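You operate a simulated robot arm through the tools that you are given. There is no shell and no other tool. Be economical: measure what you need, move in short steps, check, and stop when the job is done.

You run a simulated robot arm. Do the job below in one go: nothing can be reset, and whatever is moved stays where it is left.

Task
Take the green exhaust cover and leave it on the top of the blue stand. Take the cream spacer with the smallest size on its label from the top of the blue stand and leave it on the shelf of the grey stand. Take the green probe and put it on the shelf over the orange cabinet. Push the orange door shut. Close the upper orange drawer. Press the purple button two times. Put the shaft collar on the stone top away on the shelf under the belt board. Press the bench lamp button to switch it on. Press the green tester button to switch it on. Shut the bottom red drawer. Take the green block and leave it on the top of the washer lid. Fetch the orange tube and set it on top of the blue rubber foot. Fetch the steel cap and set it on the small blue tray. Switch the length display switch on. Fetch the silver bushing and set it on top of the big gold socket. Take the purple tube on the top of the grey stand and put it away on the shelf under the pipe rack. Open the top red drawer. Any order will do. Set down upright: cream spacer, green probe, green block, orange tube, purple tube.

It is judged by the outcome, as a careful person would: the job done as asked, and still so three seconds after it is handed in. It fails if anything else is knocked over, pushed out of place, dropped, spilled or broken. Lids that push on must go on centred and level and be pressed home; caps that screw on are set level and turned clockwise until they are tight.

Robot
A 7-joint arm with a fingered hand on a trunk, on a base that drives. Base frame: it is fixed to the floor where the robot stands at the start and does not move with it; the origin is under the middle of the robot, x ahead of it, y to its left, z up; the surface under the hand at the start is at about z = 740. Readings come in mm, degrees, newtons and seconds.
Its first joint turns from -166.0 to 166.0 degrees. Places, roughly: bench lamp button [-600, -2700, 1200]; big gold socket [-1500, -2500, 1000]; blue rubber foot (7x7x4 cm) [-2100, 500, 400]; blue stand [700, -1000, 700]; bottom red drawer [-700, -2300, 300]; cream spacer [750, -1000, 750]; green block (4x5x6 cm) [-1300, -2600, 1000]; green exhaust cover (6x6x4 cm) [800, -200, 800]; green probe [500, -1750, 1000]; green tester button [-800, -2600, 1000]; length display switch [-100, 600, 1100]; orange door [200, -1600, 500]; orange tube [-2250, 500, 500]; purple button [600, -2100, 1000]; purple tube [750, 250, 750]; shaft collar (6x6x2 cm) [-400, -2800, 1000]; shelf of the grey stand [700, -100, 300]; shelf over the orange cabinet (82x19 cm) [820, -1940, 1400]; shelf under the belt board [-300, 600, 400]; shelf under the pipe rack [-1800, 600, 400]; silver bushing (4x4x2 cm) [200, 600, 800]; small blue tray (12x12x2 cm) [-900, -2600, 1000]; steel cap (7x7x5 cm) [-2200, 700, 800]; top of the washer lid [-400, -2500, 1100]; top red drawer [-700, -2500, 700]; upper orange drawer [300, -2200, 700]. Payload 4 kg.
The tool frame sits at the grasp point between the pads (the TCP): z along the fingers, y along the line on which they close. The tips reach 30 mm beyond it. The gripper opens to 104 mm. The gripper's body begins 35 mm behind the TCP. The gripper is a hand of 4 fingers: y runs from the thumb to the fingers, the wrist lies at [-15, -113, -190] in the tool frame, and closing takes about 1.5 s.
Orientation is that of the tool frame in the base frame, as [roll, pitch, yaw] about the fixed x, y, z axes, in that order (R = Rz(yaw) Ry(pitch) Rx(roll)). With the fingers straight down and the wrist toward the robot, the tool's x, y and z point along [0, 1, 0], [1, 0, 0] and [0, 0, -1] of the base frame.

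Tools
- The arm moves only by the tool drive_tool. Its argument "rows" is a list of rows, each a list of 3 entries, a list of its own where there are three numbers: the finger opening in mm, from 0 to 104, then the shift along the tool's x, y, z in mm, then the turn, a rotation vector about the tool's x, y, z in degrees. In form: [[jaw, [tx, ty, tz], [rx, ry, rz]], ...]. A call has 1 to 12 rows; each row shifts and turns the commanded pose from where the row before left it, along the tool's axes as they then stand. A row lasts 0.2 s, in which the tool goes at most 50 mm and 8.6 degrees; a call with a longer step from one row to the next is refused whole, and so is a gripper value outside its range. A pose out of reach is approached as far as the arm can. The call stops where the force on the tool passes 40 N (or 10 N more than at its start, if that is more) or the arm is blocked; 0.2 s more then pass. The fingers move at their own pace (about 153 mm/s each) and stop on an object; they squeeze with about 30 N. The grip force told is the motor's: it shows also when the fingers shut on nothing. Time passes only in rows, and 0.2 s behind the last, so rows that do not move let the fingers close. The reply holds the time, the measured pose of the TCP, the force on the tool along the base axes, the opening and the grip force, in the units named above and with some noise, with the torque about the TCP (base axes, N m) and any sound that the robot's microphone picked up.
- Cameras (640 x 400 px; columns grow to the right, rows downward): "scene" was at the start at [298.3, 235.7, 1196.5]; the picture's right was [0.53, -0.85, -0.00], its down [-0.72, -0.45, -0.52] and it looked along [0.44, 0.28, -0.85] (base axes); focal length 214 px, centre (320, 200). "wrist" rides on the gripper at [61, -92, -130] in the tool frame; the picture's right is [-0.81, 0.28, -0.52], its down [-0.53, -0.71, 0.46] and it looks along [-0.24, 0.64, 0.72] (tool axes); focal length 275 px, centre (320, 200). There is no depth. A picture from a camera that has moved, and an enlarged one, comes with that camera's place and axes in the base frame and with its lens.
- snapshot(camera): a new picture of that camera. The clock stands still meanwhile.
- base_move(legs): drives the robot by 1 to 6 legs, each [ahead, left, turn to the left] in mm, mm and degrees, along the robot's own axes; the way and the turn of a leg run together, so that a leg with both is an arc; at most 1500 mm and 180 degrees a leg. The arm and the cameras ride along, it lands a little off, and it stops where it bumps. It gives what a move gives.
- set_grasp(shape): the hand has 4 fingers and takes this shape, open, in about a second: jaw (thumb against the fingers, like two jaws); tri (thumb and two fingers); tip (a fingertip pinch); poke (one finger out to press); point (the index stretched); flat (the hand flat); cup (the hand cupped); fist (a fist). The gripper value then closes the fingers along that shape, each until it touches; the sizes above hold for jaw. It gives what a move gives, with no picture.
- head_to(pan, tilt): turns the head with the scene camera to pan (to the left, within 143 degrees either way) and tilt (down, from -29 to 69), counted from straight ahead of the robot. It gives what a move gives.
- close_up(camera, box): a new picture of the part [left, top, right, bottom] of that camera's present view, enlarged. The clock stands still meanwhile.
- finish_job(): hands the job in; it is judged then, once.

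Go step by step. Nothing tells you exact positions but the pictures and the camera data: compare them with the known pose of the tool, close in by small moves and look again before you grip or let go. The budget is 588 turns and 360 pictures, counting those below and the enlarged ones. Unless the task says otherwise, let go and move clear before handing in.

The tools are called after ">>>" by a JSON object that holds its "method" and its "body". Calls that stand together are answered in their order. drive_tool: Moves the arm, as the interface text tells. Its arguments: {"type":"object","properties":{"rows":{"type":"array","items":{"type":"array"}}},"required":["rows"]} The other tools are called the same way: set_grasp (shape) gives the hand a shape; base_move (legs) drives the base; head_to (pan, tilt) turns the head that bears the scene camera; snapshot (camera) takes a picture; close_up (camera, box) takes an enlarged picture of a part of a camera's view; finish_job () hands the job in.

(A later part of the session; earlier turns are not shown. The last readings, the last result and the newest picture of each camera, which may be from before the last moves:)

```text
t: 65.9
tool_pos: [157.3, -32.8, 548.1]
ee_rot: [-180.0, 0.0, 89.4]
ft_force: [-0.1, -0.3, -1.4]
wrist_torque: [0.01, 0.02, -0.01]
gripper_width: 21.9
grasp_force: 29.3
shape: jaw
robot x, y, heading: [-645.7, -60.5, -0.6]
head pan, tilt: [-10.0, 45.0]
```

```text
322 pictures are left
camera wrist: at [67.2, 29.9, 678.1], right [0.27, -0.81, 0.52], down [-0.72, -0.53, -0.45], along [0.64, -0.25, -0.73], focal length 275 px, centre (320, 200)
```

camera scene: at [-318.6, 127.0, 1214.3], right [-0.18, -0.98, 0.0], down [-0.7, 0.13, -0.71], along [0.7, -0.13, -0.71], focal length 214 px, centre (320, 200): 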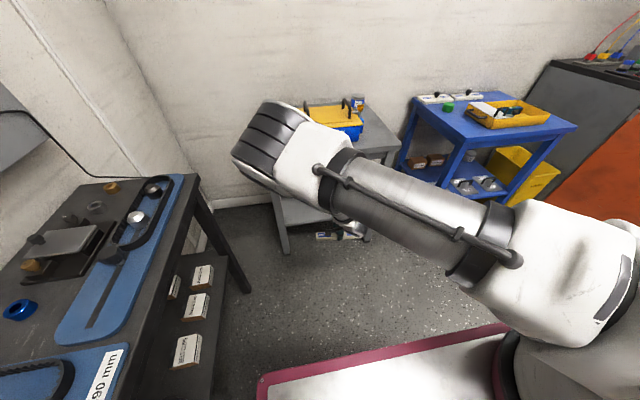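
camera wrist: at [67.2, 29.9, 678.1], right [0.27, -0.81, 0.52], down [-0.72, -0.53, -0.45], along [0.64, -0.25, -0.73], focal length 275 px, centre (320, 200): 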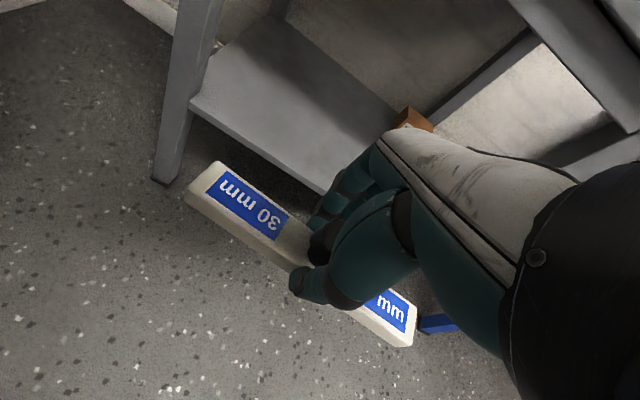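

The downward pose stops at z≈547 here. I'll test whether a different reach distance gets lower.

>>> {"method": "drive_tool", "body": {"rows": [[10, [0, 40, 0], [0, 0, 0]], [10, [0, 40, 0], [0, 0, 0]], [10, [0, 40, 0], [0, 0, 0]], [10, [0, 30, 0], [0, 0, 0]]]}}

>>> {"method": "drive_tool", "body": {"rows": [[10, [0, -50, 0], [0, 0, 0]], [10, [0, -50, 0], [0, 0, 0]], [10, [0, -50, 0], [0, 0, 0]], [10, [0, -50, 0], [0, 0, 0]], [10, [0, -50, 0], [0, 0, 0]], [10, [0, -50, 0], [0, 0, 0]]]}}

```text
t: 66.9
tool_pos: [285.2, -46.4, 555.1]
ee_rot: [-179.8, 0.1, 89.3]
ft_force: [0.1, 0.8, -0.9]
wrist_torque: [-0.02, -0.01, 0.01]
gripper_width: 21.9
grasp_force: 30.2
shape: jaw
out of reach, approached as far as the arm can: row 3, 4
robot x, y, heading: [-641.0, -58.1, -0.3]
head pan, tilt: [-10.0, 45.0]
```

```text
t: 68.3
tool_pos: [0.0, -36.2, 593.2]
ee_rot: [-179.9, 0.1, 89.4]
ft_force: [-0.1, -0.5, -1.8]
wrist_torque: [0.02, -0.02, 0.0]
gripper_width: 21.9
grasp_force: 29.7
shape: jaw
out of reach, approached as far as the arm can: row 4, 5, 6
robot x, y, heading: [-638.5, -52.9, -0.4]
head pan, tilt: [-10.0, 45.0]
```

>>> {"method": "drive_tool", "body": {"rows": [[10, [0, 40, 0], [-8, 0, 0]], [10, [0, 40, 0], [-8, 0, 0]], [10, [0, 40, 0], [-8, 0, 0]], [10, [0, 20, 0], [-8, 0, 0]], [10, [0, 20, 20], [-8, 0, 0]], [10, [0, 20, 20], [0, 0, 0]], [10, [0, 20, 20], [0, 0, 0]], [10, [0, 20, 20], [0, 0, 0]], [10, [0, 20, 20], [0, 0, 0]]]}}

>>> {"method": "snapshot", "body": {"camera": "scene"}}

```text
t: 70.3
tool_pos: [297.2, -31.6, 666.8]
ee_rot: [140.0, 0.1, 89.4]
ft_force: [0.9, -0.6, -0.9]
wrist_torque: [0.0, 0.01, 0.03]
gripper_width: 22.0
grasp_force: 30.0
shape: jaw
out of reach, approached as far as the arm can: row 1, 2, 3, 4, 5
robot x, y, heading: [-640.8, -55.9, -0.4]
head pan, tilt: [-10.0, 45.0]
```

```text
321 pictures are left
camera scene: at [-318.7, 127.1, 1214.3], right [-0.18, -0.98, 0.0], down [-0.7, 0.13, -0.71], along [0.7, -0.13, -0.71], focal length 214 px, centre (320, 200)
```

scene: 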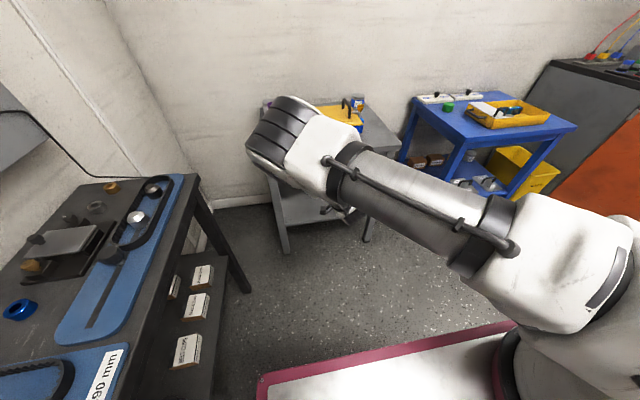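

>>> {"method": "drive_tool", "body": {"rows": [[10, [0, -29, 34.5], [0, 0, 0]], [10, [0, -29, 34.5], [0, 0, 0]], [10, [0, -29, 34.5], [0, 0, 0]], [10, [0, -29, 34.5], [0, 0, 0]], [10, [0, -29, 34.5], [0, 0, 0]], [10, [0, -29, 34.5], [0, 0, 0]], [10, [0, -29, 34.5], [0, 0, 0]]]}}

>>> {"method": "snapshot", "body": {"camera": "scene"}}

```text
t: 71.9
tool_pos: [297.1, -33.6, 661.9]
ee_rot: [140.3, 0.1, 89.3]
ft_force: [-0.1, 0.4, -1.8]
wrist_torque: [-0.02, 0.04, -0.01]
gripper_width: 22.0
grasp_force: 29.6
shape: jaw
out of reach, approached as far as the arm can: row 1, 2, 3, 4, 5, 6, 7
robot x, y, heading: [-637.9, -55.3, -0.2]
head pan, tilt: [-10.0, 45.0]
```

```text
320 pictures are left
camera scene: at [-318.6, 126.9, 1214.3], right [-0.18, -0.98, 0.0], down [-0.7, 0.13, -0.71], along [0.7, -0.13, -0.71], focal length 214 px, centre (320, 200)
```

scene: 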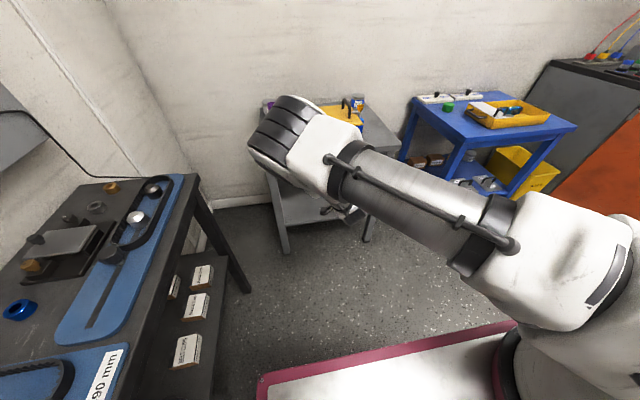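

Tilting forward makes it worse. I'll look at the arm's base and geometry to understand how to reach lower.

>>> {"method": "head_to", "body": {"pan": -70, "tilt": 50}}

>>> {"method": "snapshot", "body": {"camera": "scene"}}

>>> {"method": "head_to", "body": {"pan": -40, "tilt": 20}}

>>> {"method": "snapshot", "body": {"camera": "scene"}}

```text
t: 73.2
tool_pos: [296.5, -32.1, 662.5]
ee_rot: [140.2, 0.0, 89.5]
ft_force: [0.1, -1.1, -0.8]
wrist_torque: [0.02, 0.03, -0.02]
gripper_width: 21.8
grasp_force: 29.9
shape: jaw
robot x, y, heading: [-639.7, -57.2, -0.6]
head pan, tilt: [-70.0, 50.0]
```

```text
319 pictures are left
camera scene: at [-372.8, 69.2, 1207.4], right [-0.94, -0.33, 0.0], down [-0.26, 0.72, -0.64], along [0.21, -0.61, -0.77], focal length 214 px, centre (320, 200)
```

scene: 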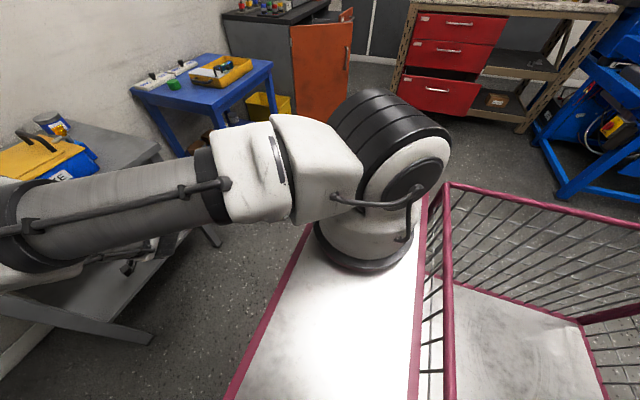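

```text
t: 74.2
tool_pos: [296.5, -32.3, 662.9]
ee_rot: [140.2, 0.1, 89.5]
ft_force: [1.1, 0.8, -2.2]
wrist_torque: [0.01, 0.03, -0.01]
gripper_width: 21.8
grasp_force: 29.4
shape: jaw
robot x, y, heading: [-641.9, -56.7, -0.3]
head pan, tilt: [-40.0, 20.0]
```

```text
318 pictures are left
camera scene: at [-327.8, 81.2, 1252.9], right [-0.65, -0.76, 0.0], down [-0.26, 0.22, -0.94], along [0.71, -0.61, -0.34], focal length 214 px, centre (320, 200)
```

scene: 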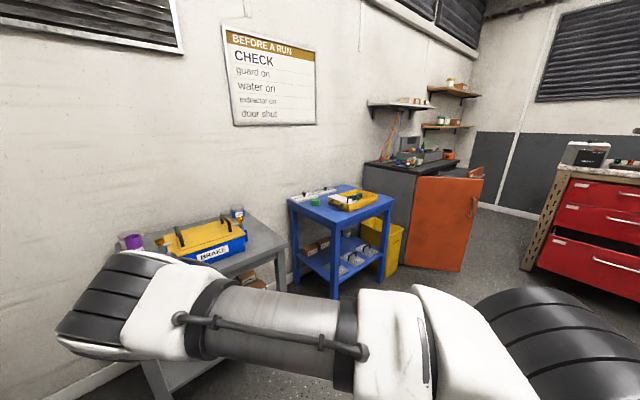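

>>> {"method": "head_to", "body": {"pan": -15, "tilt": 60}}

>>> {"method": "snapshot", "body": {"camera": "scene"}}

>>> {"method": "snapshot", "body": {"camera": "wrist"}}

```text
t: 75.2
tool_pos: [296.8, -32.6, 663.3]
ee_rot: [140.2, 0.0, 89.5]
ft_force: [0.2, -0.4, -1.0]
wrist_torque: [0.04, 0.0, 0.02]
gripper_width: 21.8
grasp_force: 29.8
shape: jaw
robot x, y, heading: [-638.9, -53.7, -0.6]
head pan, tilt: [-15.0, 60.0]
```

```text
317 pictures are left
camera scene: at [-334.3, 123.9, 1194.9], right [-0.27, -0.96, 0.0], down [-0.83, 0.23, -0.5], along [0.48, -0.13, -0.87], focal length 214 px, centre (320, 200)
```

scene: 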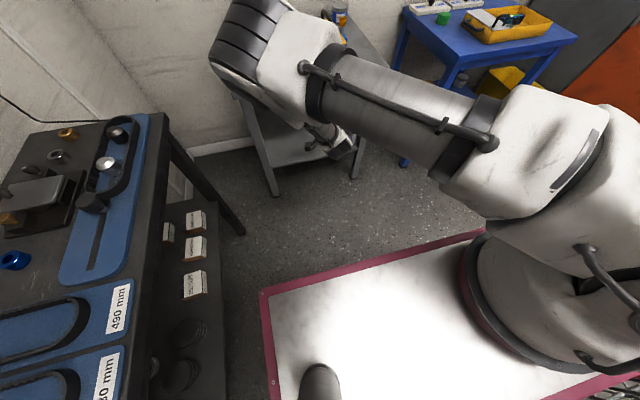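

```text
316 pictures are left
camera wrist: at [143.6, 31.5, 704.0], right [-0.13, -0.81, 0.57], down [-0.26, -0.53, -0.81], along [0.96, -0.25, -0.14], focal length 275 px, centre (320, 200)
```

wrist: 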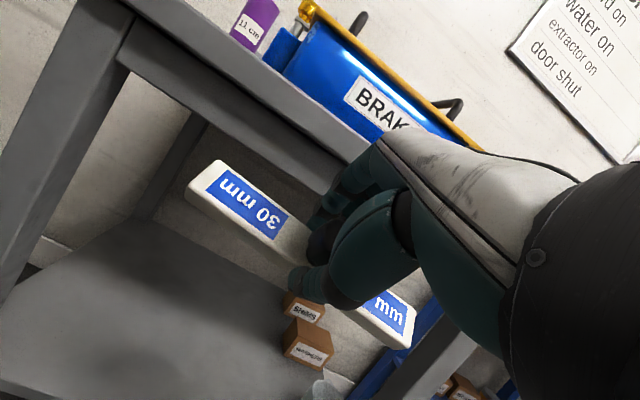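

The elbow is swung out rather than at full extension, so the limit may depend on hand yaw. I'll return to pointing down and test lowering with a different yaw.

>>> {"method": "drive_tool", "body": {"rows": [[10, [0, 0, -20], [8, 0, 0]], [10, [0, -20, 0], [8, 0, 0]], [10, [0, -20, 0], [8, 0, 0]], [10, [0, -20, 0], [8, 0, 0]], [10, [0, -20, 0], [8, 0, 0]], [10, [0, 0, 40], [0, 0, 8]], [10, [0, 0, 40], [0, 0, 8]], [10, [0, 0, 40], [0, 0, 8]], [10, [0, 0, 40], [0, 0, 8]], [10, [0, 0, 40], [0, 0, 8]], [10, [0, 0, 40], [0, 0, 0]], [10, [0, 0, 40], [0, 0, 0]]]}}

>>> {"method": "drive_tool", "body": {"rows": [[10, [0, 0, 0], [0, 0, -8]], [10, [0, 0, 0], [0, 0, -8]], [10, [0, 0, 0], [0, 0, -8]], [10, [0, 0, 0], [0, 0, -8]], [10, [0, 0, 0], [0, 0, -8]], [10, [0, 0, 40], [0, 0, -8]], [10, [0, 0, 40], [0, 0, -8]], [10, [0, 0, 40], [0, 0, -8]], [10, [0, 0, 40], [0, 0, -8]], [10, [0, 0, 40], [0, 0, -8]]]}}

```text
t: 77.8
tool_pos: [253.7, -103.3, 553.4]
ee_rot: [-179.9, 0.0, 49.5]
ft_force: [0.1, -0.6, -1.1]
wrist_torque: [-0.02, 0.02, -0.01]
gripper_width: 21.9
grasp_force: 30.0
shape: jaw
out of reach, approached as far as the arm can: row 8, 9, 10, 11, 12
robot x, y, heading: [-643.0, -56.9, -0.5]
head pan, tilt: [-15.0, 60.0]
```

```text
t: 80.0
tool_pos: [254.0, -102.6, 548.2]
ee_rot: [-179.9, 0.0, 91.4]
ft_force: [-0.5, -0.3, -1.0]
wrist_torque: [0.01, 0.0, 0.0]
gripper_width: 21.8
grasp_force: 30.7
shape: jaw
out of reach, approached as far as the arm can: row 6, 7, 8, 9, 10
robot x, y, heading: [-644.3, -55.9, -0.4]
head pan, tilt: [-15.0, 60.0]
```

Yaw has no effect, so I'll test a reversed hand (wrist away from the robot) for low reach.

>>> {"method": "drive_tool", "body": {"rows": [[10, [0, -20, -45], [0, 0, 0]], [10, [0, -20, -45], [0, 0, 0]], [10, [0, -20, -45], [0, 0, 0]], [10, [0, -20, -45], [0, 0, 0]], [10, [0, -20, 0], [0, 0, 0]], [10, [0, 0, 0], [0, 0, 8.5]], [10, [0, 0, 0], [0, 0, 8.5]], [10, [0, 0, 0], [0, 0, 8.5]], [10, [0, 0, 0], [0, 0, 8.5]], [10, [0, 0, 0], [0, 0, 8.5]], [10, [0, 0, 0], [0, 0, 8.5]], [10, [0, 0, 0], [0, 0, 8.5]]]}}

>>> {"method": "drive_tool", "body": {"rows": [[10, [0, 0, 0], [0, 0, 8.5]], [10, [0, 0, 0], [0, 0, 8.5]], [10, [0, 0, 0], [0, 0, 8.5]], [10, [0, 0, 0], [0, 0, 8.5]], [10, [0, 0, 0], [0, 0, 8.5]], [10, [0, 0, 0], [0, 0, 8.5]], [10, [0, 0, 0], [0, 0, 8.5]], [10, [0, 0, 0], [0, 0, 8.5]], [10, [0, 0, 0], [0, 0, 8.5]], [10, [0, 0, 0], [0, 0, 8.5]], [10, [0, 0, 0], [0, 0, 8.5]], [10, [0, 0, 0], [0, 0, 8.5]]]}}

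>>> {"method": "drive_tool", "body": {"rows": [[10, [0, 0, 45], [0, 0, 0]], [10, [0, 0, 45], [0, 0, 0]], [10, [0, 0, 45], [0, 0, 0]], [10, [0, 0, 45], [0, 0, 0]], [10, [0, 0, 45], [0, 0, 0]], [10, [0, 0, 45], [0, 0, 0]]]}}

>>> {"method": "snapshot", "body": {"camera": "scene"}}

```text
t: 82.6
tool_pos: [151.7, -105.9, 730.2]
ee_rot: [180.0, 0.1, 31.8]
ft_force: [0.2, -0.2, -1.2]
wrist_torque: [0.01, -0.03, 0.0]
gripper_width: 22.0
grasp_force: 30.1
shape: jaw
robot x, y, heading: [-637.6, -56.5, -0.4]
head pan, tilt: [-15.0, 60.0]
```

```text
t: 85.2
tool_pos: [153.3, -104.9, 729.5]
ee_rot: [180.0, -0.1, -70.0]
ft_force: [1.0, -0.4, -1.3]
wrist_torque: [-0.03, 0.0, 0.0]
gripper_width: 21.7
grasp_force: 30.4
shape: jaw
robot x, y, heading: [-642.6, -53.3, -0.7]
head pan, tilt: [-15.0, 60.0]
```

```text
t: 86.6
tool_pos: [112.7, -124.9, 567.0]
ee_rot: [180.0, 0.0, -70.1]
ft_force: [0.7, 0.4, -0.6]
wrist_torque: [0.03, -0.02, 0.02]
gripper_width: 21.8
grasp_force: 29.8
shape: jaw
out of reach, approached as far as the arm can: row 4, 5, 6
robot x, y, heading: [-640.5, -61.1, -0.5]
head pan, tilt: [-15.0, 60.0]
```

```text
315 pictures are left
camera scene: at [-334.3, 123.9, 1194.8], right [-0.27, -0.96, 0.0], down [-0.83, 0.23, -0.5], along [0.48, -0.13, -0.87], focal length 214 px, centre (320, 200)
```

scene: 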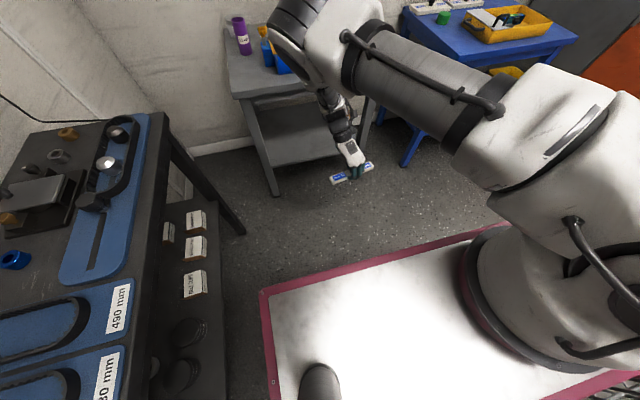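

The wrist seems limited to about z≥735 in front. I'll test whether the arm's right side allows lower reach.

>>> {"method": "drive_tool", "body": {"rows": [[10, [0, 0, -46], [0, 0, 0]], [10, [0, 0, -46], [0, 0, 0]], [10, [0, 0, -46], [0, 0, 0]], [10, [0, 0, -46], [0, 0, 0]], [10, [0, 0, -46], [0, 0, 0]], [10, [23.2, 42.4, 0], [0, 0, 0]], [10, [23.2, 42.4, 0], [0, 0, 0]], [10, [23.2, 42.4, 0], [0, 0, 0]], [10, [23.2, 42.4, 0], [0, 0, 0]], [10, [23.2, 42.4, 0], [0, 0, 0]], [10, [23.2, 42.4, 0], [0, 0, 0]], [10, [23.2, 42.4, 0], [0, 0, 0]]]}}

>>> {"method": "drive_tool", "body": {"rows": [[10, [23.2, 42.4, 0], [0, 0, 0]], [10, [23.2, 42.4, 0], [0, 0, 0]], [10, [23.2, 42.4, 0], [0, 0, 0]], [10, [23.2, 42.4, 0], [0, 0, 0]], [10, [23.2, 42.4, 0], [0, 0, 0]], [10, [23.2, 42.4, 0], [0, 0, 0]], [10, [23.2, 42.4, 0], [0, 0, 0]], [10, [23.2, 42.4, 0], [0, 0, 0]], [10, [23.2, 42.4, 0], [0, 0, 0]]]}}

>>> {"method": "head_to", "body": {"pan": -70, "tilt": 35}}

>>> {"method": "snapshot", "body": {"camera": "scene"}}

```text
t: 89.2
tool_pos: [-110.2, -377.5, 798.3]
ee_rot: [179.9, -0.1, -69.8]
ft_force: [-0.1, -0.5, -1.1]
wrist_torque: [-0.01, 0.01, 0.02]
gripper_width: 21.8
grasp_force: 30.2
shape: jaw
robot x, y, heading: [-639.3, -57.1, -0.4]
head pan, tilt: [-15.0, 60.0]
```

```text
t: 91.2
tool_pos: [-233.5, -462.2, 825.2]
ee_rot: [179.8, -0.1, -69.9]
ft_force: [-0.6, 0.6, -1.7]
wrist_torque: [0.0, -0.02, -0.02]
gripper_width: 21.7
grasp_force: 30.3
shape: jaw
out of reach, approached as far as the arm can: row 3, 4, 5, 6, 7, 8, 9
robot x, y, heading: [-641.1, -57.7, -0.6]
head pan, tilt: [-15.0, 60.0]
```

```text
t: 92.5
tool_pos: [-234.5, -463.4, 824.7]
ee_rot: [179.8, -0.1, -70.1]
ft_force: [0.2, 0.3, -0.8]
wrist_torque: [0.0, 0.01, -0.05]
gripper_width: 21.4
grasp_force: 30.4
shape: jaw
robot x, y, heading: [-641.4, -59.2, -0.5]
head pan, tilt: [-70.0, 35.0]
```

```text
314 pictures are left
camera scene: at [-369.2, 58.7, 1229.1], right [-0.94, -0.33, 0.0], down [-0.19, 0.54, -0.82], along [0.27, -0.77, -0.57], focal length 214 px, centre (320, 200)
```

scene: 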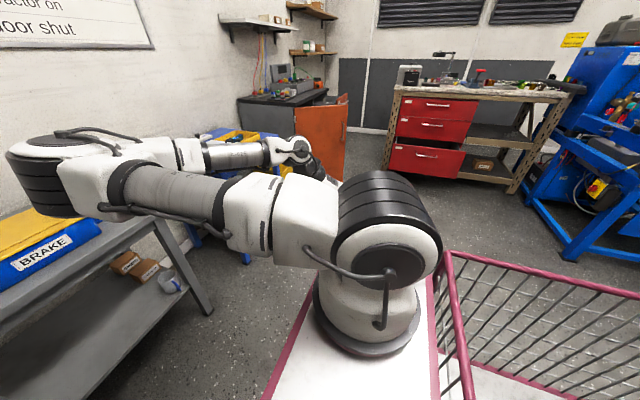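

The elbow posture drifted. I'll bring the arm back to a clean forward posture, with the hand yaw restored, and observe the elbow while lowering.

>>> {"method": "drive_tool", "body": {"rows": [[10, [-20, -40.5, -15], [0, 0, 0]], [10, [-20, -40.5, -15], [0, 0, 0]], [10, [-20, -40.5, -15], [0, 0, 0]], [10, [-20, -40.5, -15], [0, 0, 0]], [10, [-20, -40.5, -15], [0, 0, 0]], [10, [-20, -40.5, -15], [0, 0, 0]], [10, [-20, -40.5, -15], [0, 0, 0]], [10, [-20, -40.5, -15], [0, 0, 0]], [10, [-20, -40.5, -15], [0, 0, 0]], [10, [-20, -40.5, -15], [0, 0, 0]], [10, [-20, -40.5, -15], [0, 0, 0]]]}}

>>> {"method": "drive_tool", "body": {"rows": [[10, [0, 0, -20], [0, 0, -8.5]], [10, [0, 0, -20], [0, 0, -8.5]], [10, [0, 0, -20], [0, 0, -8.5]], [10, [0, 0, -20], [0, 0, -8.5]], [10, [0, 0, -20], [0, 0, -8.5]], [10, [0, 0, 0], [0, 0, -8.5]], [10, [0, 0, 0], [0, 0, -8.5]], [10, [0, 0, 0], [0, 0, -8.5]], [10, [0, 0, 0], [0, 0, -8.5]], [10, [0, 0, 0], [0, 0, -8.5]], [10, [0, 0, 0], [0, 0, -8.5]], [10, [0, 0, 0], [0, 0, -8.5]]]}}

>>> {"method": "drive_tool", "body": {"rows": [[10, [0, 0, 0], [0, 0, -8.5]], [10, [0, 0, 0], [0, 0, -8.5]], [10, [0, 0, 0], [0, 0, -8.5]], [10, [0, 0, 0], [0, 0, -8.5]], [10, [0, 0, 0], [0, 0, -8.5]], [10, [0, 0, 0], [0, 0, -8.5]], [10, [0, 0, 0], [0, 0, -7]]]}}

>>> {"method": "head_to", "body": {"pan": -50, "tilt": 30}}

>>> {"method": "snapshot", "body": {"camera": "scene"}}

```text
t: 94.9
tool_pos: [108.9, -102.2, 990.4]
ee_rot: [179.8, 0.0, -70.2]
ft_force: [0.3, -0.1, -1.3]
wrist_torque: [-0.01, 0.01, 0.0]
gripper_width: 21.6
grasp_force: 29.8
shape: jaw
robot x, y, heading: [-639.5, -54.8, -0.6]
head pan, tilt: [-70.0, 35.0]
```

```text
t: 97.0
tool_pos: [111.9, -185.8, 1087.5]
ee_rot: [179.2, 0.5, 0.9]
ft_force: [0.1, 1.4, -0.8]
wrist_torque: [0.0, -0.02, 0.01]
gripper_width: 21.6
grasp_force: 29.9
shape: jaw
robot x, y, heading: [-641.0, -57.6, -0.7]
head pan, tilt: [-70.0, 35.0]
stopped in row 10: the arm was blocked; the commanded pose is now the measured one
```

```text
t: 98.6
tool_pos: [112.9, -183.8, 1087.9]
ee_rot: [179.9, 0.6, 59.6]
ft_force: [-0.4, -0.4, -1.1]
wrist_torque: [-0.06, 0.01, -0.01]
gripper_width: 21.5
grasp_force: 30.1
shape: jaw
robot x, y, heading: [-642.1, -54.9, -0.6]
head pan, tilt: [-70.0, 35.0]
```

```text
t: 99.5
tool_pos: [112.2, -183.0, 1089.2]
ee_rot: [179.9, 0.6, 59.2]
ft_force: [0.3, -0.2, -1.5]
wrist_torque: [-0.05, 0.01, 0.02]
gripper_width: 21.7
grasp_force: 29.8
shape: jaw
robot x, y, heading: [-643.1, -56.9, -0.6]
head pan, tilt: [-50.0, 30.0]
```

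```text
313 pictures are left
camera scene: at [-341.1, 71.8, 1236.9], right [-0.77, -0.64, 0.0], down [-0.32, 0.39, -0.87], along [0.55, -0.67, -0.5], focal length 214 px, centre (320, 200)
```

scene: 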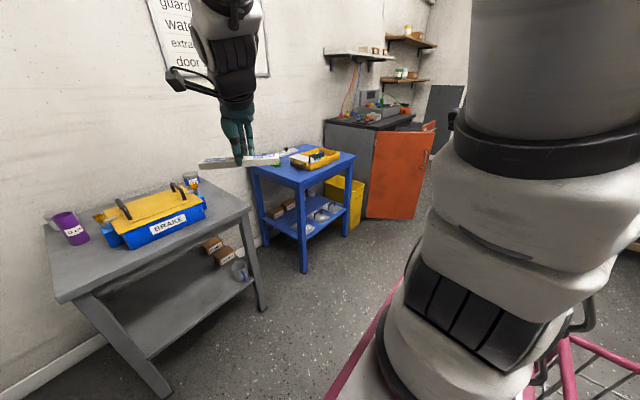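

The arm is in a clean posture again. I'll test low reach further out with the fingers tilted slightly back.

>>> {"method": "drive_tool", "body": {"rows": [[10, [0, 0, 20], [0, 0, -8]], [10, [0, 0, 40], [0, 0, -8]], [10, [0, 0, 40], [0, 0, -8]], [10, [0, 0, 40], [0, 0, -6]], [10, [20, 40, 0], [0, 0, 0]], [10, [20, 40, 0], [0, 0, 0]], [10, [20, 40, 0], [0, 0, 0]], [10, [20, 20, 30], [0, 0, 0]], [10, [10, 10, 45], [0, 0, 0]], [10, [0, 0, 45], [0, 0, 0]], [10, [0, 0, 45], [0, 0, 0]], [10, [0, 0, 45], [0, 0, 0]]]}}

>>> {"method": "drive_tool", "body": {"rows": [[10, [0, 0, 45], [0, 0, 0]], [10, [0, 0, 45], [0, 0, 0]], [10, [0, 0, 45], [0, 0, 0]], [10, [0, 0, 45], [0, 0, 0]], [10, [0, 0, 45], [0, 0, 0]]]}}

>>> {"method": "snapshot", "body": {"camera": "scene"}}

```text
t: 102.1
tool_pos: [246.1, -99.3, 759.4]
ee_rot: [-178.0, -0.1, 86.1]
ft_force: [0.3, 0.1, -1.2]
wrist_torque: [0.0, 0.01, 0.02]
gripper_width: 21.7
grasp_force: 29.6
shape: jaw
out of reach, approached as far as the arm can: row 3, 4
robot x, y, heading: [-640.8, -57.6, -0.5]
head pan, tilt: [-50.0, 30.0]
```

```text
t: 103.3
tool_pos: [236.0, -96.2, 543.8]
ee_rot: [-177.9, -0.2, 86.2]
ft_force: [1.3, -0.3, -1.8]
wrist_torque: [0.02, -0.01, 0.03]
gripper_width: 21.9
grasp_force: 30.4
shape: jaw
out of reach, approached as far as the arm can: row 5
robot x, y, heading: [-643.1, -55.5, -0.5]
head pan, tilt: [-50.0, 30.0]
```

```text
312 pictures are left
camera scene: at [-341.1, 72.2, 1236.9], right [-0.77, -0.64, 0.0], down [-0.32, 0.39, -0.87], along [0.55, -0.67, -0.5], focal length 214 px, centre (320, 200)
```

scene: 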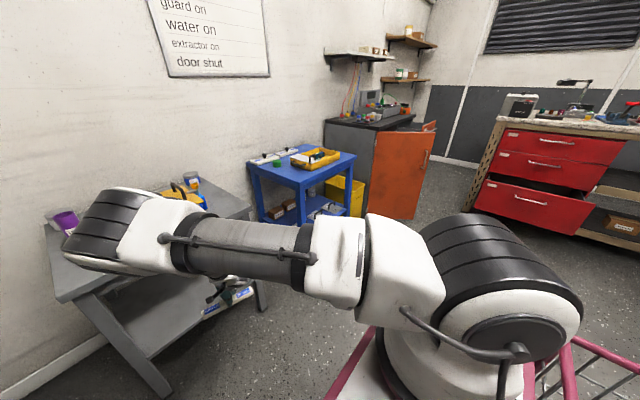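

The limit is the same again. One more probe: tilt the hand sideways and then try lowering.

>>> {"method": "drive_tool", "body": {"rows": [[10, [0, 0, -20], [0, 8, 0]], [10, [0, 0, -20], [0, 8, 0]], [10, [0, 0, 0], [0, 8, 0]], [10, [0, 0, 0], [0, 8, 0]], [10, [0, 0, 40], [0, 0, 0]], [10, [0, 0, 40], [0, 0, 0]], [10, [0, 0, 40], [0, 0, 0]], [10, [0, 0, 40], [0, 0, 0]], [10, [0, 0, 40], [0, 0, 0]]]}}

>>> {"method": "drive_tool", "body": {"rows": [[10, [0, 0, 0], [0, -8, 0]], [10, [0, 0, 0], [0, -8, 0]], [10, [0, 0, 0], [0, -8, 0]], [10, [0, 0, 0], [0, -8, 0]], [10, [0, 0, 0], [0, -8, 0]], [10, [0, 0, 0], [0, -8, 0]], [10, [0, 0, 0], [0, -8, 0]], [10, [0, 0, 0], [0, -8, 0]], [10, [0, 0, 40], [0, 0, 0]], [10, [0, 0, 40], [0, 0, 0]], [10, [0, 0, 40], [0, 0, 0]], [10, [0, 0, 40], [0, 0, 0]]]}}

>>> {"method": "snapshot", "body": {"camera": "scene"}}

```text
t: 105.3
tool_pos: [227.2, 4.5, 578.2]
ee_rot: [-177.6, -31.9, 84.9]
ft_force: [0.0, -0.5, -1.4]
wrist_torque: [-0.08, 0.02, 0.0]
gripper_width: 21.7
grasp_force: 30.0
shape: jaw
out of reach, approached as far as the arm can: row 5, 6, 7, 8, 9
robot x, y, heading: [-642.8, -52.8, -0.7]
head pan, tilt: [-50.0, 30.0]
```

```text
t: 107.9
tool_pos: [187.3, -68.9, 557.9]
ee_rot: [-176.1, 29.2, 87.3]
ft_force: [0.4, 0.0, -2.0]
wrist_torque: [0.03, 0.01, 0.01]
gripper_width: 21.9
grasp_force: 30.5
shape: jaw
out of reach, approached as far as the arm can: row 7, 8, 9, 10, 11, 12
robot x, y, heading: [-643.2, -56.3, -0.7]
head pan, tilt: [-50.0, 30.0]
```

```text
311 pictures are left
camera scene: at [-341.1, 72.0, 1236.9], right [-0.77, -0.64, 0.0], down [-0.32, 0.39, -0.87], along [0.55, -0.67, -0.5], focal length 214 px, centre (320, 200)
```

scene: 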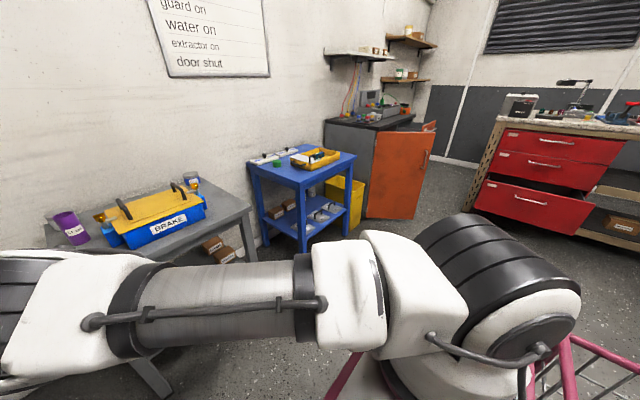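

Every test shows the same wrist floor, which suggests a bad elbow branch. I'll return to the high start-like pose and see what happens there.

>>> {"method": "drive_tool", "body": {"rows": [[10, [0, 0, -40], [0, 8, 0]], [10, [0, 0, -40], [0, 8, 0]], [10, [0, 0, -40], [0, 8, 0]], [10, [0, 0, -40], [0, 5.2, 0]], [10, [20, -20, -40], [0, 0, 0]], [10, [20, -20, -40], [0, 0, 0]], [10, [20, -20, -40], [0, 0, 0]], [10, [20, -20, -40], [0, 0, 0]], [10, [0, 0, -45], [0, 0, 0]], [10, [0, 0, -45], [0, 0, 0]], [10, [0, 0, -45], [0, 0, 0]]]}}

>>> {"method": "drive_tool", "body": {"rows": [[10, [10, 0, -45], [0, 0, 0]], [10, [10, 0, -45], [0, 0, 0]], [10, [10, 0, -45], [0, 0, 0]], [10, [0, 0, -45], [0, 0, 0]], [10, [0, 0, -45], [0, 0, 0]], [10, [0, 0, -45], [0, 0, 0]], [10, [0, 0, -45], [0, 0, 0]], [10, [0, 0, -45], [0, 0, 0]]]}}

>>> {"method": "head_to", "body": {"pan": -55, "tilt": 0}}

>>> {"method": "snapshot", "body": {"camera": "scene"}}

```text
t: 110.3
tool_pos: [143.4, 62.6, 1006.6]
ee_rot: [-176.5, 0.1, 85.5]
ft_force: [0.4, 0.6, -0.9]
wrist_torque: [-0.01, 0.05, -0.02]
gripper_width: 21.9
grasp_force: 29.9
shape: jaw
robot x, y, heading: [-644.4, -54.6, -0.1]
head pan, tilt: [-50.0, 30.0]
```

```text
t: 112.1
tool_pos: [166.6, 90.8, 1367.1]
ee_rot: [-176.5, 0.0, 85.6]
ft_force: [-0.5, 0.3, -1.0]
wrist_torque: [-0.01, 0.0, -0.02]
gripper_width: 21.6
grasp_force: 30.3
shape: jaw
robot x, y, heading: [-640.8, -55.2, -0.5]
head pan, tilt: [-50.0, 30.0]
```

```text
t: 113.0
tool_pos: [167.9, 90.1, 1364.8]
ee_rot: [-176.6, 0.1, 85.5]
ft_force: [-0.4, -0.1, -1.1]
wrist_torque: [0.04, -0.01, 0.02]
gripper_width: 21.5
grasp_force: 29.5
shape: jaw
robot x, y, heading: [-641.4, -58.8, -0.5]
head pan, tilt: [-55.0, 0.0]
```

```text
310 pictures are left
camera scene: at [-347.6, 67.6, 1285.2], right [-0.82, -0.57, 0.0], down [0.0, 0.0, -1.0], along [0.57, -0.82, 0.0], focal length 214 px, centre (320, 200)
```

scene: 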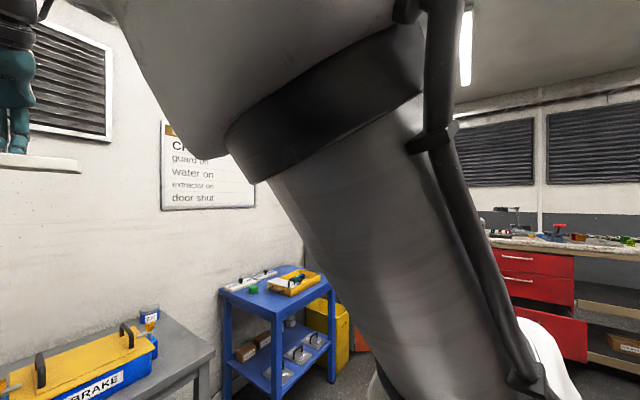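

The elbow stays leaned to the left. Tilting the fingers to the right lowered the limit slightly, so I'll probe that direction further.

>>> {"method": "drive_tool", "body": {"rows": [[10, [0, 0, 48], [0, 0, 0]], [10, [0, 0, 48], [0, 0, 0]], [10, [0, 0, 48], [0, 0, 0]], [10, [0, 0, 48], [0, 0, 0]], [10, [0, 0, 48], [0, 0, 0]], [10, [0, 0, 48], [0, 0, 0]], [10, [0, 0, 48], [0, 0, 0]], [10, [0, 0, 48], [0, 0, 0]], [10, [0, 0, 48], [0, 0, 0]], [10, [0, 0, 48], [0, 0, 0]], [10, [0, 0, 0], [0, -8.5, 0]], [10, [0, 0, 0], [0, -8.5, 0]]]}}

>>> {"method": "drive_tool", "body": {"rows": [[10, [0, 0, 0], [0, -8.5, 0]], [10, [0, 0, 0], [0, -8.5, 0]], [10, [0, 0, 0], [0, -8.5, 0]], [10, [0, 0, 0], [0, -8.5, 0]], [10, [0, 0, 0], [0, -8.5, 0]], [10, [28, 0, 28], [0, 0, 0]], [10, [28, 0, 28], [0, 0, 0]], [10, [28, 0, 28], [0, 0, 0]], [10, [28, 0, 28], [0, 0, 0]], [10, [28, 0, 28], [0, 0, 0]], [10, [28, 0, 28], [0, 0, 0]], [10, [28, 0, 28], [0, 0, 0]]]}}

>>> {"method": "drive_tool", "body": {"rows": [[10, [28, 0, 28], [0, 0, 0]], [10, [28, 0, 28], [0, 0, 0]], [10, [28, 0, 28], [0, 0, 0]], [10, [28, 0, 28], [0, 0, 0]], [10, [28, 0, 28], [0, 0, 0]]]}}

>>> {"method": "head_to", "body": {"pan": -30, "tilt": 40}}

>>> {"method": "snapshot", "body": {"camera": "scene"}}

```text
t: 115.6
tool_pos: [176.5, -4.0, 884.1]
ee_rot: [-176.1, 15.6, 76.2]
ft_force: [-2.0, 8.8, -4.3]
wrist_torque: [-0.57, -0.1, -0.04]
gripper_width: 21.7
grasp_force: 30.0
shape: jaw
robot x, y, heading: [-636.8, -55.0, -0.6]
head pan, tilt: [-55.0, 0.0]
stopped in row 12: the arm was blocked; the commanded pose is now the measured one
```

```text
t: 118.2
tool_pos: [142.3, -57.8, 620.2]
ee_rot: [-173.0, 57.8, 81.3]
ft_force: [-0.2, -0.3, -1.9]
wrist_torque: [0.03, -0.01, 0.03]
gripper_width: 21.5
grasp_force: 29.5
shape: jaw
out of reach, approached as far as the arm can: row 12
robot x, y, heading: [-642.5, -55.6, -0.8]
head pan, tilt: [-55.0, 0.0]
```

```text
t: 119.4
tool_pos: [115.3, -94.1, 617.2]
ee_rot: [-173.1, 57.9, 81.2]
ft_force: [0.3, -0.5, -0.8]
wrist_torque: [0.01, -0.05, 0.01]
gripper_width: 21.4
grasp_force: 29.7
shape: jaw
out of reach, approached as far as the arm can: row 1, 2, 3, 4, 5
robot x, y, heading: [-639.5, -57.2, -0.6]
head pan, tilt: [-55.0, 0.0]
```

```text
t: 120.5
tool_pos: [114.0, -95.4, 615.6]
ee_rot: [-173.1, 57.8, 81.2]
ft_force: [0.6, 0.3, -0.3]
wrist_torque: [0.05, -0.02, 0.0]
gripper_width: 21.9
grasp_force: 30.1
shape: jaw
robot x, y, heading: [-642.9, -57.8, -0.6]
head pan, tilt: [-30.0, 40.0]
```

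```text
309 pictures are left
camera scene: at [-325.1, 98.2, 1221.6], right [-0.51, -0.86, 0.0], down [-0.55, 0.33, -0.77], along [0.66, -0.39, -0.64], focal length 214 px, centre (320, 200)
```

scene: 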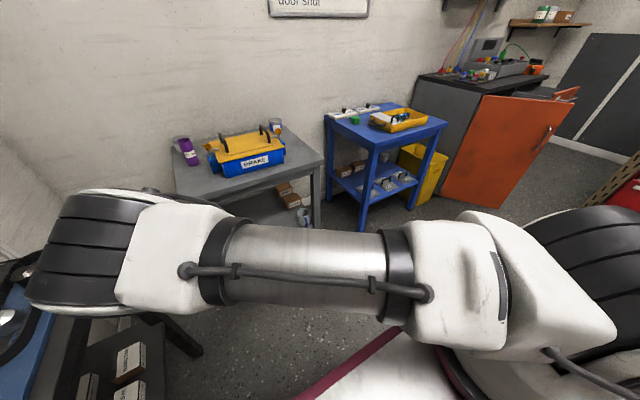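

Diagnosis: the arm is in a flipped elbow branch (first joint near -126°, limited at -166°). I'll unflip it by raising the hand and swinging around to the right and back, so the shoulder leans through vertical. First I level the hand.

>>> {"method": "drive_tool", "body": {"rows": [[10, [0, 0, -20], [0, 8.3, 0]], [10, [0, 0, -20], [0, 8.3, 0]], [10, [0, 0, -20], [0, 8.3, 0]], [10, [0, 0, -20], [0, 8.3, 0]], [10, [0, 0, -20], [0, 8.3, 0]], [10, [0, 0, -20], [0, 8.3, 0]], [10, [0, 0, -20], [0, 8, 0]]]}}

>>> {"method": "drive_tool", "body": {"rows": [[10, [-35, 0, -30], [0, 0, 5]], [10, [-35, 0, -30], [0, 0, 5]], [10, [-35, 0, -30], [0, 0, 5]], [10, [-35, 0, -30], [0, 0, 5]], [10, [-35, 0, -30], [0, 0, 5]], [10, [-35, 0, -30], [0, 0, 5]], [10, [-35, 0, -30], [0, 0, 5]], [10, [-35, 0, -30], [0, 0, 5]]]}}

```text
t: 122.1
tool_pos: [138.8, -25.1, 729.5]
ee_rot: [-176.4, 0.1, 75.5]
ft_force: [0.0, 0.1, -1.1]
wrist_torque: [-0.04, 0.0, 0.02]
gripper_width: 21.7
grasp_force: 29.9
shape: jaw
robot x, y, heading: [-642.7, -60.7, -0.7]
head pan, tilt: [-30.0, 40.0]
```

```text
t: 123.9
tool_pos: [9.5, -258.9, 975.2]
ee_rot: [-177.4, 2.7, 35.4]
ft_force: [0.0, 0.3, -0.8]
wrist_torque: [-0.03, -0.02, 0.0]
gripper_width: 21.6
grasp_force: 30.0
shape: jaw
robot x, y, heading: [-644.1, -54.7, -0.4]
head pan, tilt: [-30.0, 40.0]
```

>>> {"method": "drive_tool", "body": {"rows": [[10, [-30, 15, -35], [0, 0, 5]], [10, [-30, 15, -35], [0, 0, 5]], [10, [-30, 15, -35], [0, 0, 5]], [10, [-30, 15, -35], [0, 0, 5]], [10, [-30, 15, -35], [0, 0, 5]], [10, [-30, 15, -35], [0, 0, 5]], [10, [-30, 15, -35], [0, 0, 5]], [10, [-30, 15, -35], [0, 0, 5]]]}}

>>> {"method": "head_to", "body": {"pan": -75, "tilt": 0}}

>>> {"method": "snapshot", "body": {"camera": "scene"}}

```text
t: 125.7
tool_pos: [-159.9, -447.8, 1267.5]
ee_rot: [-179.7, 3.6, -4.7]
ft_force: [-0.2, -0.2, -1.6]
wrist_torque: [-0.02, 0.0, 0.0]
gripper_width: 21.6
grasp_force: 30.0
shape: jaw
robot x, y, heading: [-643.5, -58.3, -0.4]
head pan, tilt: [-30.0, 40.0]
```

```text
t: 126.8
tool_pos: [-159.2, -446.7, 1265.2]
ee_rot: [-179.8, 3.7, -4.6]
ft_force: [-0.4, 0.6, -0.5]
wrist_torque: [0.0, 0.0, -0.01]
gripper_width: 21.4
grasp_force: 30.0
shape: jaw
robot x, y, heading: [-642.8, -52.1, -0.6]
head pan, tilt: [-75.0, 0.0]
```

```text
308 pictures are left
camera scene: at [-375.9, 54.2, 1285.2], right [-0.97, -0.25, 0.0], down [0.0, 0.0, -1.0], along [0.25, -0.97, 0.0], focal length 214 px, centre (320, 200)
```

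scene: 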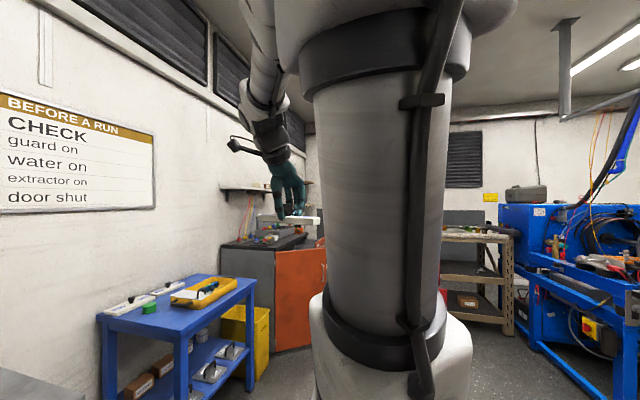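

The upper arm is near vertical now. I'll continue swinging to the right-back.

>>> {"method": "drive_tool", "body": {"rows": [[10, [-38, 15, -5], [0, 0, 4]], [10, [-38, 15, -5], [0, 0, 4]], [10, [-38, 15, 0], [0, 0, 4]], [10, [-38, 10, 0], [0, 0, 4]], [10, [-38, 10, 0], [0, 0, 4]], [10, [-38, 5, 0], [0, 0, 4]], [10, [-38, 5, 0], [0, 0, 4]], [10, [-38, 0, 0], [0, 0, 4]], [10, [-38, 0, 0], [0, 0, 4]], [10, [-38, 0, 0], [0, 0, 4]]]}}

>>> {"method": "head_to", "body": {"pan": -110, "tilt": 0}}

>>> {"method": "snapshot", "body": {"camera": "scene"}}

```text
t: 129.2
tool_pos: [-511.1, -405.2, 1277.5]
ee_rot: [-178.7, 8.3, -43.4]
ft_force: [-0.7, -0.4, -1.2]
wrist_torque: [-0.03, 0.02, 0.01]
gripper_width: 21.6
grasp_force: 30.0
shape: jaw
robot x, y, heading: [-638.3, -55.5, -0.5]
head pan, tilt: [-75.0, 0.0]
stopped in row 10: the arm was blocked; the commanded pose is now the measured one
```

```text
t: 130.2
tool_pos: [-512.5, -402.9, 1277.2]
ee_rot: [-178.8, 8.1, -43.6]
ft_force: [-0.1, -0.3, -0.8]
wrist_torque: [0.01, -0.01, 0.01]
gripper_width: 21.6
grasp_force: 29.9
shape: jaw
robot x, y, heading: [-635.3, -57.0, -0.7]
head pan, tilt: [-110.0, 0.0]
```

```text
307 pictures are left
camera scene: at [-429.9, 57.0, 1285.3], right [-0.94, 0.35, 0.0], down [0.0, 0.0, -1.0], along [-0.35, -0.94, 0.0], focal length 214 px, centre (320, 200)
```

scene: 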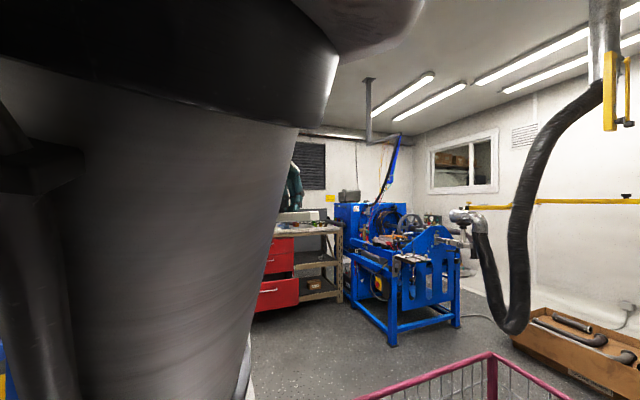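

The joint is now aligned to the right (j1≈-90). I'll extend the hand outward to the right so the shoulder leans through vertical toward that side.

>>> {"method": "drive_tool", "body": {"rows": [[10, [35, 22, 0], [0, 0, -4]], [10, [35, 24, 0], [0, 0, -4]], [10, [30, 26, 0], [0, 0, -4]], [10, [25, 30, 0], [0, 0, -4]], [10, [20, 35, 0], [0, 0, -4]], [10, [15, 38, 0], [0, 0, -4]], [10, [10, 40, 10], [0, 0, -4]], [10, [0, 40, 20], [0, 0, -4]], [10, [0, 40, 20], [0, 0, -4]], [10, [0, 30, 30], [0, 0, -4]]]}}

>>> {"method": "head_to", "body": {"pan": -100, "tilt": 10}}

>>> {"method": "snapshot", "body": {"camera": "scene"}}

```text
t: 132.4
tool_pos: [-511.9, -780.5, 1153.6]
ee_rot: [-173.9, 5.4, -3.3]
ft_force: [0.3, 0.9, -0.9]
wrist_torque: [-0.04, -0.03, 0.0]
gripper_width: 21.8
grasp_force: 30.0
shape: jaw
robot x, y, heading: [-641.8, -53.6, -0.6]
head pan, tilt: [-110.0, 0.0]
```

```text
t: 133.2
tool_pos: [-512.5, -781.2, 1155.0]
ee_rot: [-173.8, 5.5, -3.4]
ft_force: [0.4, 0.4, -1.2]
wrist_torque: [0.0, 0.01, -0.01]
gripper_width: 21.5
grasp_force: 30.8
shape: jaw
robot x, y, heading: [-642.0, -54.8, -0.3]
head pan, tilt: [-100.0, 10.0]
```

```text
306 pictures are left
camera scene: at [-415.5, 49.8, 1269.4], right [-0.98, 0.18, 0.0], down [0.03, 0.17, -0.98], along [-0.18, -0.97, -0.17], focal length 214 px, centre (320, 200)
```

scene: 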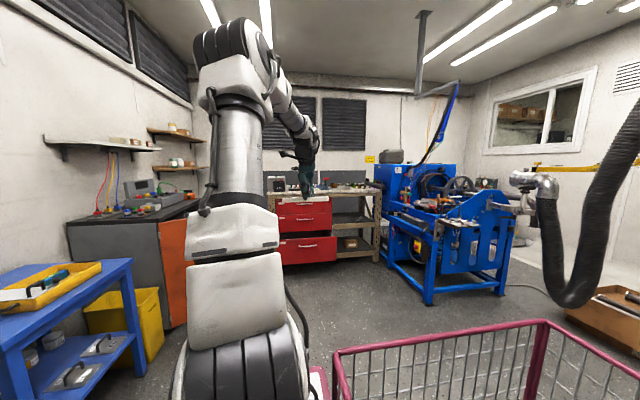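

The arm is in a natural posture now. I'll level the hand and test lowering here in the open.

>>> {"method": "drive_tool", "body": {"rows": [[10, [0, 0, 0], [-6.2, 0, 0]], [10, [0, 0, 0], [0, 5.5, 0]], [10, [0, 0, 48], [0, 0, 0]], [10, [0, 0, 48], [0, 0, 0]], [10, [0, 0, 48], [0, 0, 0]], [10, [0, 0, 48], [0, 0, 0]], [10, [0, 0, 48], [0, 0, 0]], [10, [0, 0, 48], [0, 0, 0]], [10, [0, 0, 48], [0, 0, 0]], [10, [0, 0, 48], [0, 0, 0]], [10, [0, 0, 48], [0, 0, 0]], [10, [0, 0, 48], [0, 0, 0]]]}}

>>> {"method": "drive_tool", "body": {"rows": [[10, [0, 0, 48], [0, 0, 0]], [10, [0, 0, 48], [0, 0, 0]], [10, [0, 0, 48], [0, 0, 0]], [10, [0, 0, 48], [0, 0, 0]], [10, [0, 0, 48], [0, 0, 0]], [10, [0, 0, 48], [0, 0, 0]]]}}

>>> {"method": "head_to", "body": {"pan": -90, "tilt": 40}}

>>> {"method": "snapshot", "body": {"camera": "scene"}}

```text
t: 135.8
tool_pos: [-511.5, -780.3, 673.3]
ee_rot: [179.9, -0.1, -3.5]
ft_force: [0.2, 0.4, -1.3]
wrist_torque: [0.03, 0.0, -0.04]
gripper_width: 21.8
grasp_force: 30.4
shape: jaw
robot x, y, heading: [-641.0, -56.7, -0.7]
head pan, tilt: [-100.0, 10.0]
```

```text
t: 137.2
tool_pos: [-512.4, -779.7, 385.2]
ee_rot: [180.0, 0.0, -3.4]
ft_force: [0.6, 0.4, -1.3]
wrist_torque: [0.0, 0.0, 0.03]
gripper_width: 21.5
grasp_force: 30.2
shape: jaw
robot x, y, heading: [-638.4, -54.3, -0.8]
head pan, tilt: [-100.0, 10.0]
```

```text
t: 138.1
tool_pos: [-512.5, -779.2, 386.8]
ee_rot: [180.0, 0.0, -3.4]
ft_force: [0.2, -0.6, -1.0]
wrist_torque: [0.03, 0.0, -0.01]
gripper_width: 21.4
grasp_force: 29.5
shape: jaw
robot x, y, heading: [-642.2, -53.7, -0.7]
head pan, tilt: [-90.0, 40.0]
```

```text
305 pictures are left
camera scene: at [-399.3, 56.1, 1221.7], right [-1.0, 0.01, 0.0], down [0.01, 0.64, -0.77], along [-0.01, -0.77, -0.64], focal length 214 px, centre (320, 200)
```

scene: 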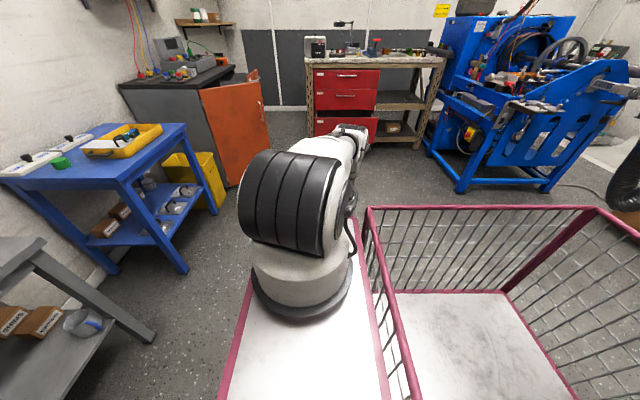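

The low reach works in this branch. I'll raise and swing the arm in an arc to the front, keeping it extended.

>>> {"method": "drive_tool", "body": {"rows": [[10, [0, 0, -45], [0, 0, 0]], [10, [0, 0, -45], [0, 0, 0]], [10, [0, 0, -45], [0, 0, 0]], [10, [0, 0, -45], [0, 0, 0]], [10, [0, 0, -45], [0, 0, 0]], [10, [0, 0, -45], [0, 0, 0]], [10, [0, 0, -45], [0, 0, 0]], [10, [0, 0, -45], [0, 0, 0]], [10, [0, 0, -45], [0, 0, 0]], [10, [0, 0, -45], [0, 0, 0]], [10, [0, 0, -45], [0, 0, 0]]]}}

>>> {"method": "drive_tool", "body": {"rows": [[10, [48, 0, 0], [0, 0, -4.3]], [10, [48, 0, 0], [0, 0, -4.3]], [10, [48, 0, 0], [0, 0, -4.3]], [10, [48, 0, 0], [0, 0, -4.3]], [10, [48, 0, 0], [0, 0, -4.3]], [10, [48, 0, 0], [0, 0, -4.3]], [10, [48, 0, 0], [0, 0, -4.3]], [10, [48, 0, 0], [0, 0, -4.3]], [10, [48, 0, 0], [0, 0, -4.3]], [10, [48, 0, 0], [0, 0, -4.3]], [10, [48, 0, 0], [0, 0, -4.3]]]}}

>>> {"method": "drive_tool", "body": {"rows": [[10, [48, 0, 0], [0, 0, -4.3]], [10, [48, 0, 0], [0, 0, -4.3]], [10, [48, 0, 0], [0, 0, -4.3]], [10, [48, 0, 0], [0, 0, -4.3]], [10, [48, 0, 0], [0, 0, -4.3]], [10, [48, 0, 0], [0, 0, -4.3]], [10, [48, 0, 0], [0, 0, -4.3]], [10, [48, 0, 0], [0, 0, -4.3]], [10, [48, 0, 0], [0, 0, -4.3]], [10, [48, 0, 0], [0, 0, -4.3]], [10, [48, 0, 0], [0, 0, -3.5]]]}}

>>> {"method": "head_to", "body": {"pan": -30, "tilt": 40}}

>>> {"method": "snapshot", "body": {"camera": "scene"}}

```text
t: 140.5
tool_pos: [-510.9, -779.5, 881.0]
ee_rot: [179.9, 0.0, -3.3]
ft_force: [-0.4, 0.0, -1.7]
wrist_torque: [0.01, 0.01, -0.03]
gripper_width: 21.5
grasp_force: 29.7
shape: jaw
robot x, y, heading: [-642.8, -55.6, -0.6]
head pan, tilt: [-90.0, 40.0]
```

```text
t: 142.9
tool_pos: [-24.2, -620.1, 880.0]
ee_rot: [180.0, 0.0, 43.8]
ft_force: [-0.8, -0.2, -0.8]
wrist_torque: [0.04, -0.02, -0.02]
gripper_width: 21.4
grasp_force: 30.2
shape: jaw
robot x, y, heading: [-640.6, -54.9, -0.6]
head pan, tilt: [-90.0, 40.0]
```

```text
t: 145.3
tool_pos: [189.0, -154.2, 880.5]
ee_rot: [180.0, 0.0, 90.3]
ft_force: [-0.1, -0.9, -0.9]
wrist_torque: [0.01, 0.0, -0.02]
gripper_width: 21.3
grasp_force: 30.0
shape: jaw
robot x, y, heading: [-639.6, -55.4, -0.6]
head pan, tilt: [-90.0, 40.0]
```

```text
t: 146.6
tool_pos: [189.8, -152.6, 881.8]
ee_rot: [180.0, -0.1, 90.5]
ft_force: [0.5, 0.3, -1.9]
wrist_torque: [0.03, 0.03, 0.02]
gripper_width: 21.4
grasp_force: 29.9
shape: jaw
robot x, y, heading: [-639.8, -54.6, -0.8]
head pan, tilt: [-30.0, 40.0]
```

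```text
304 pictures are left
camera scene: at [-325.1, 98.0, 1221.6], right [-0.51, -0.86, 0.0], down [-0.55, 0.33, -0.77], along [0.66, -0.39, -0.64], focal length 214 px, centre (320, 200)
```

scene: 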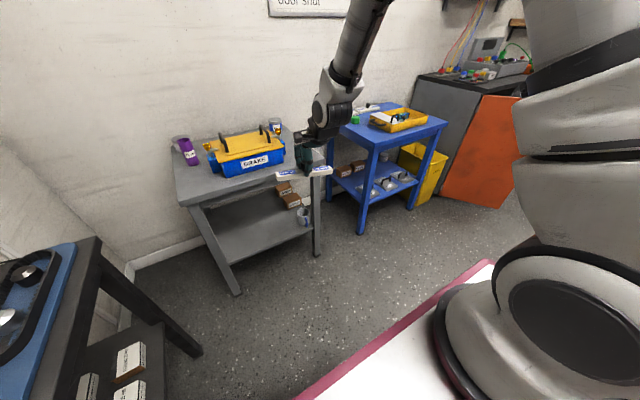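

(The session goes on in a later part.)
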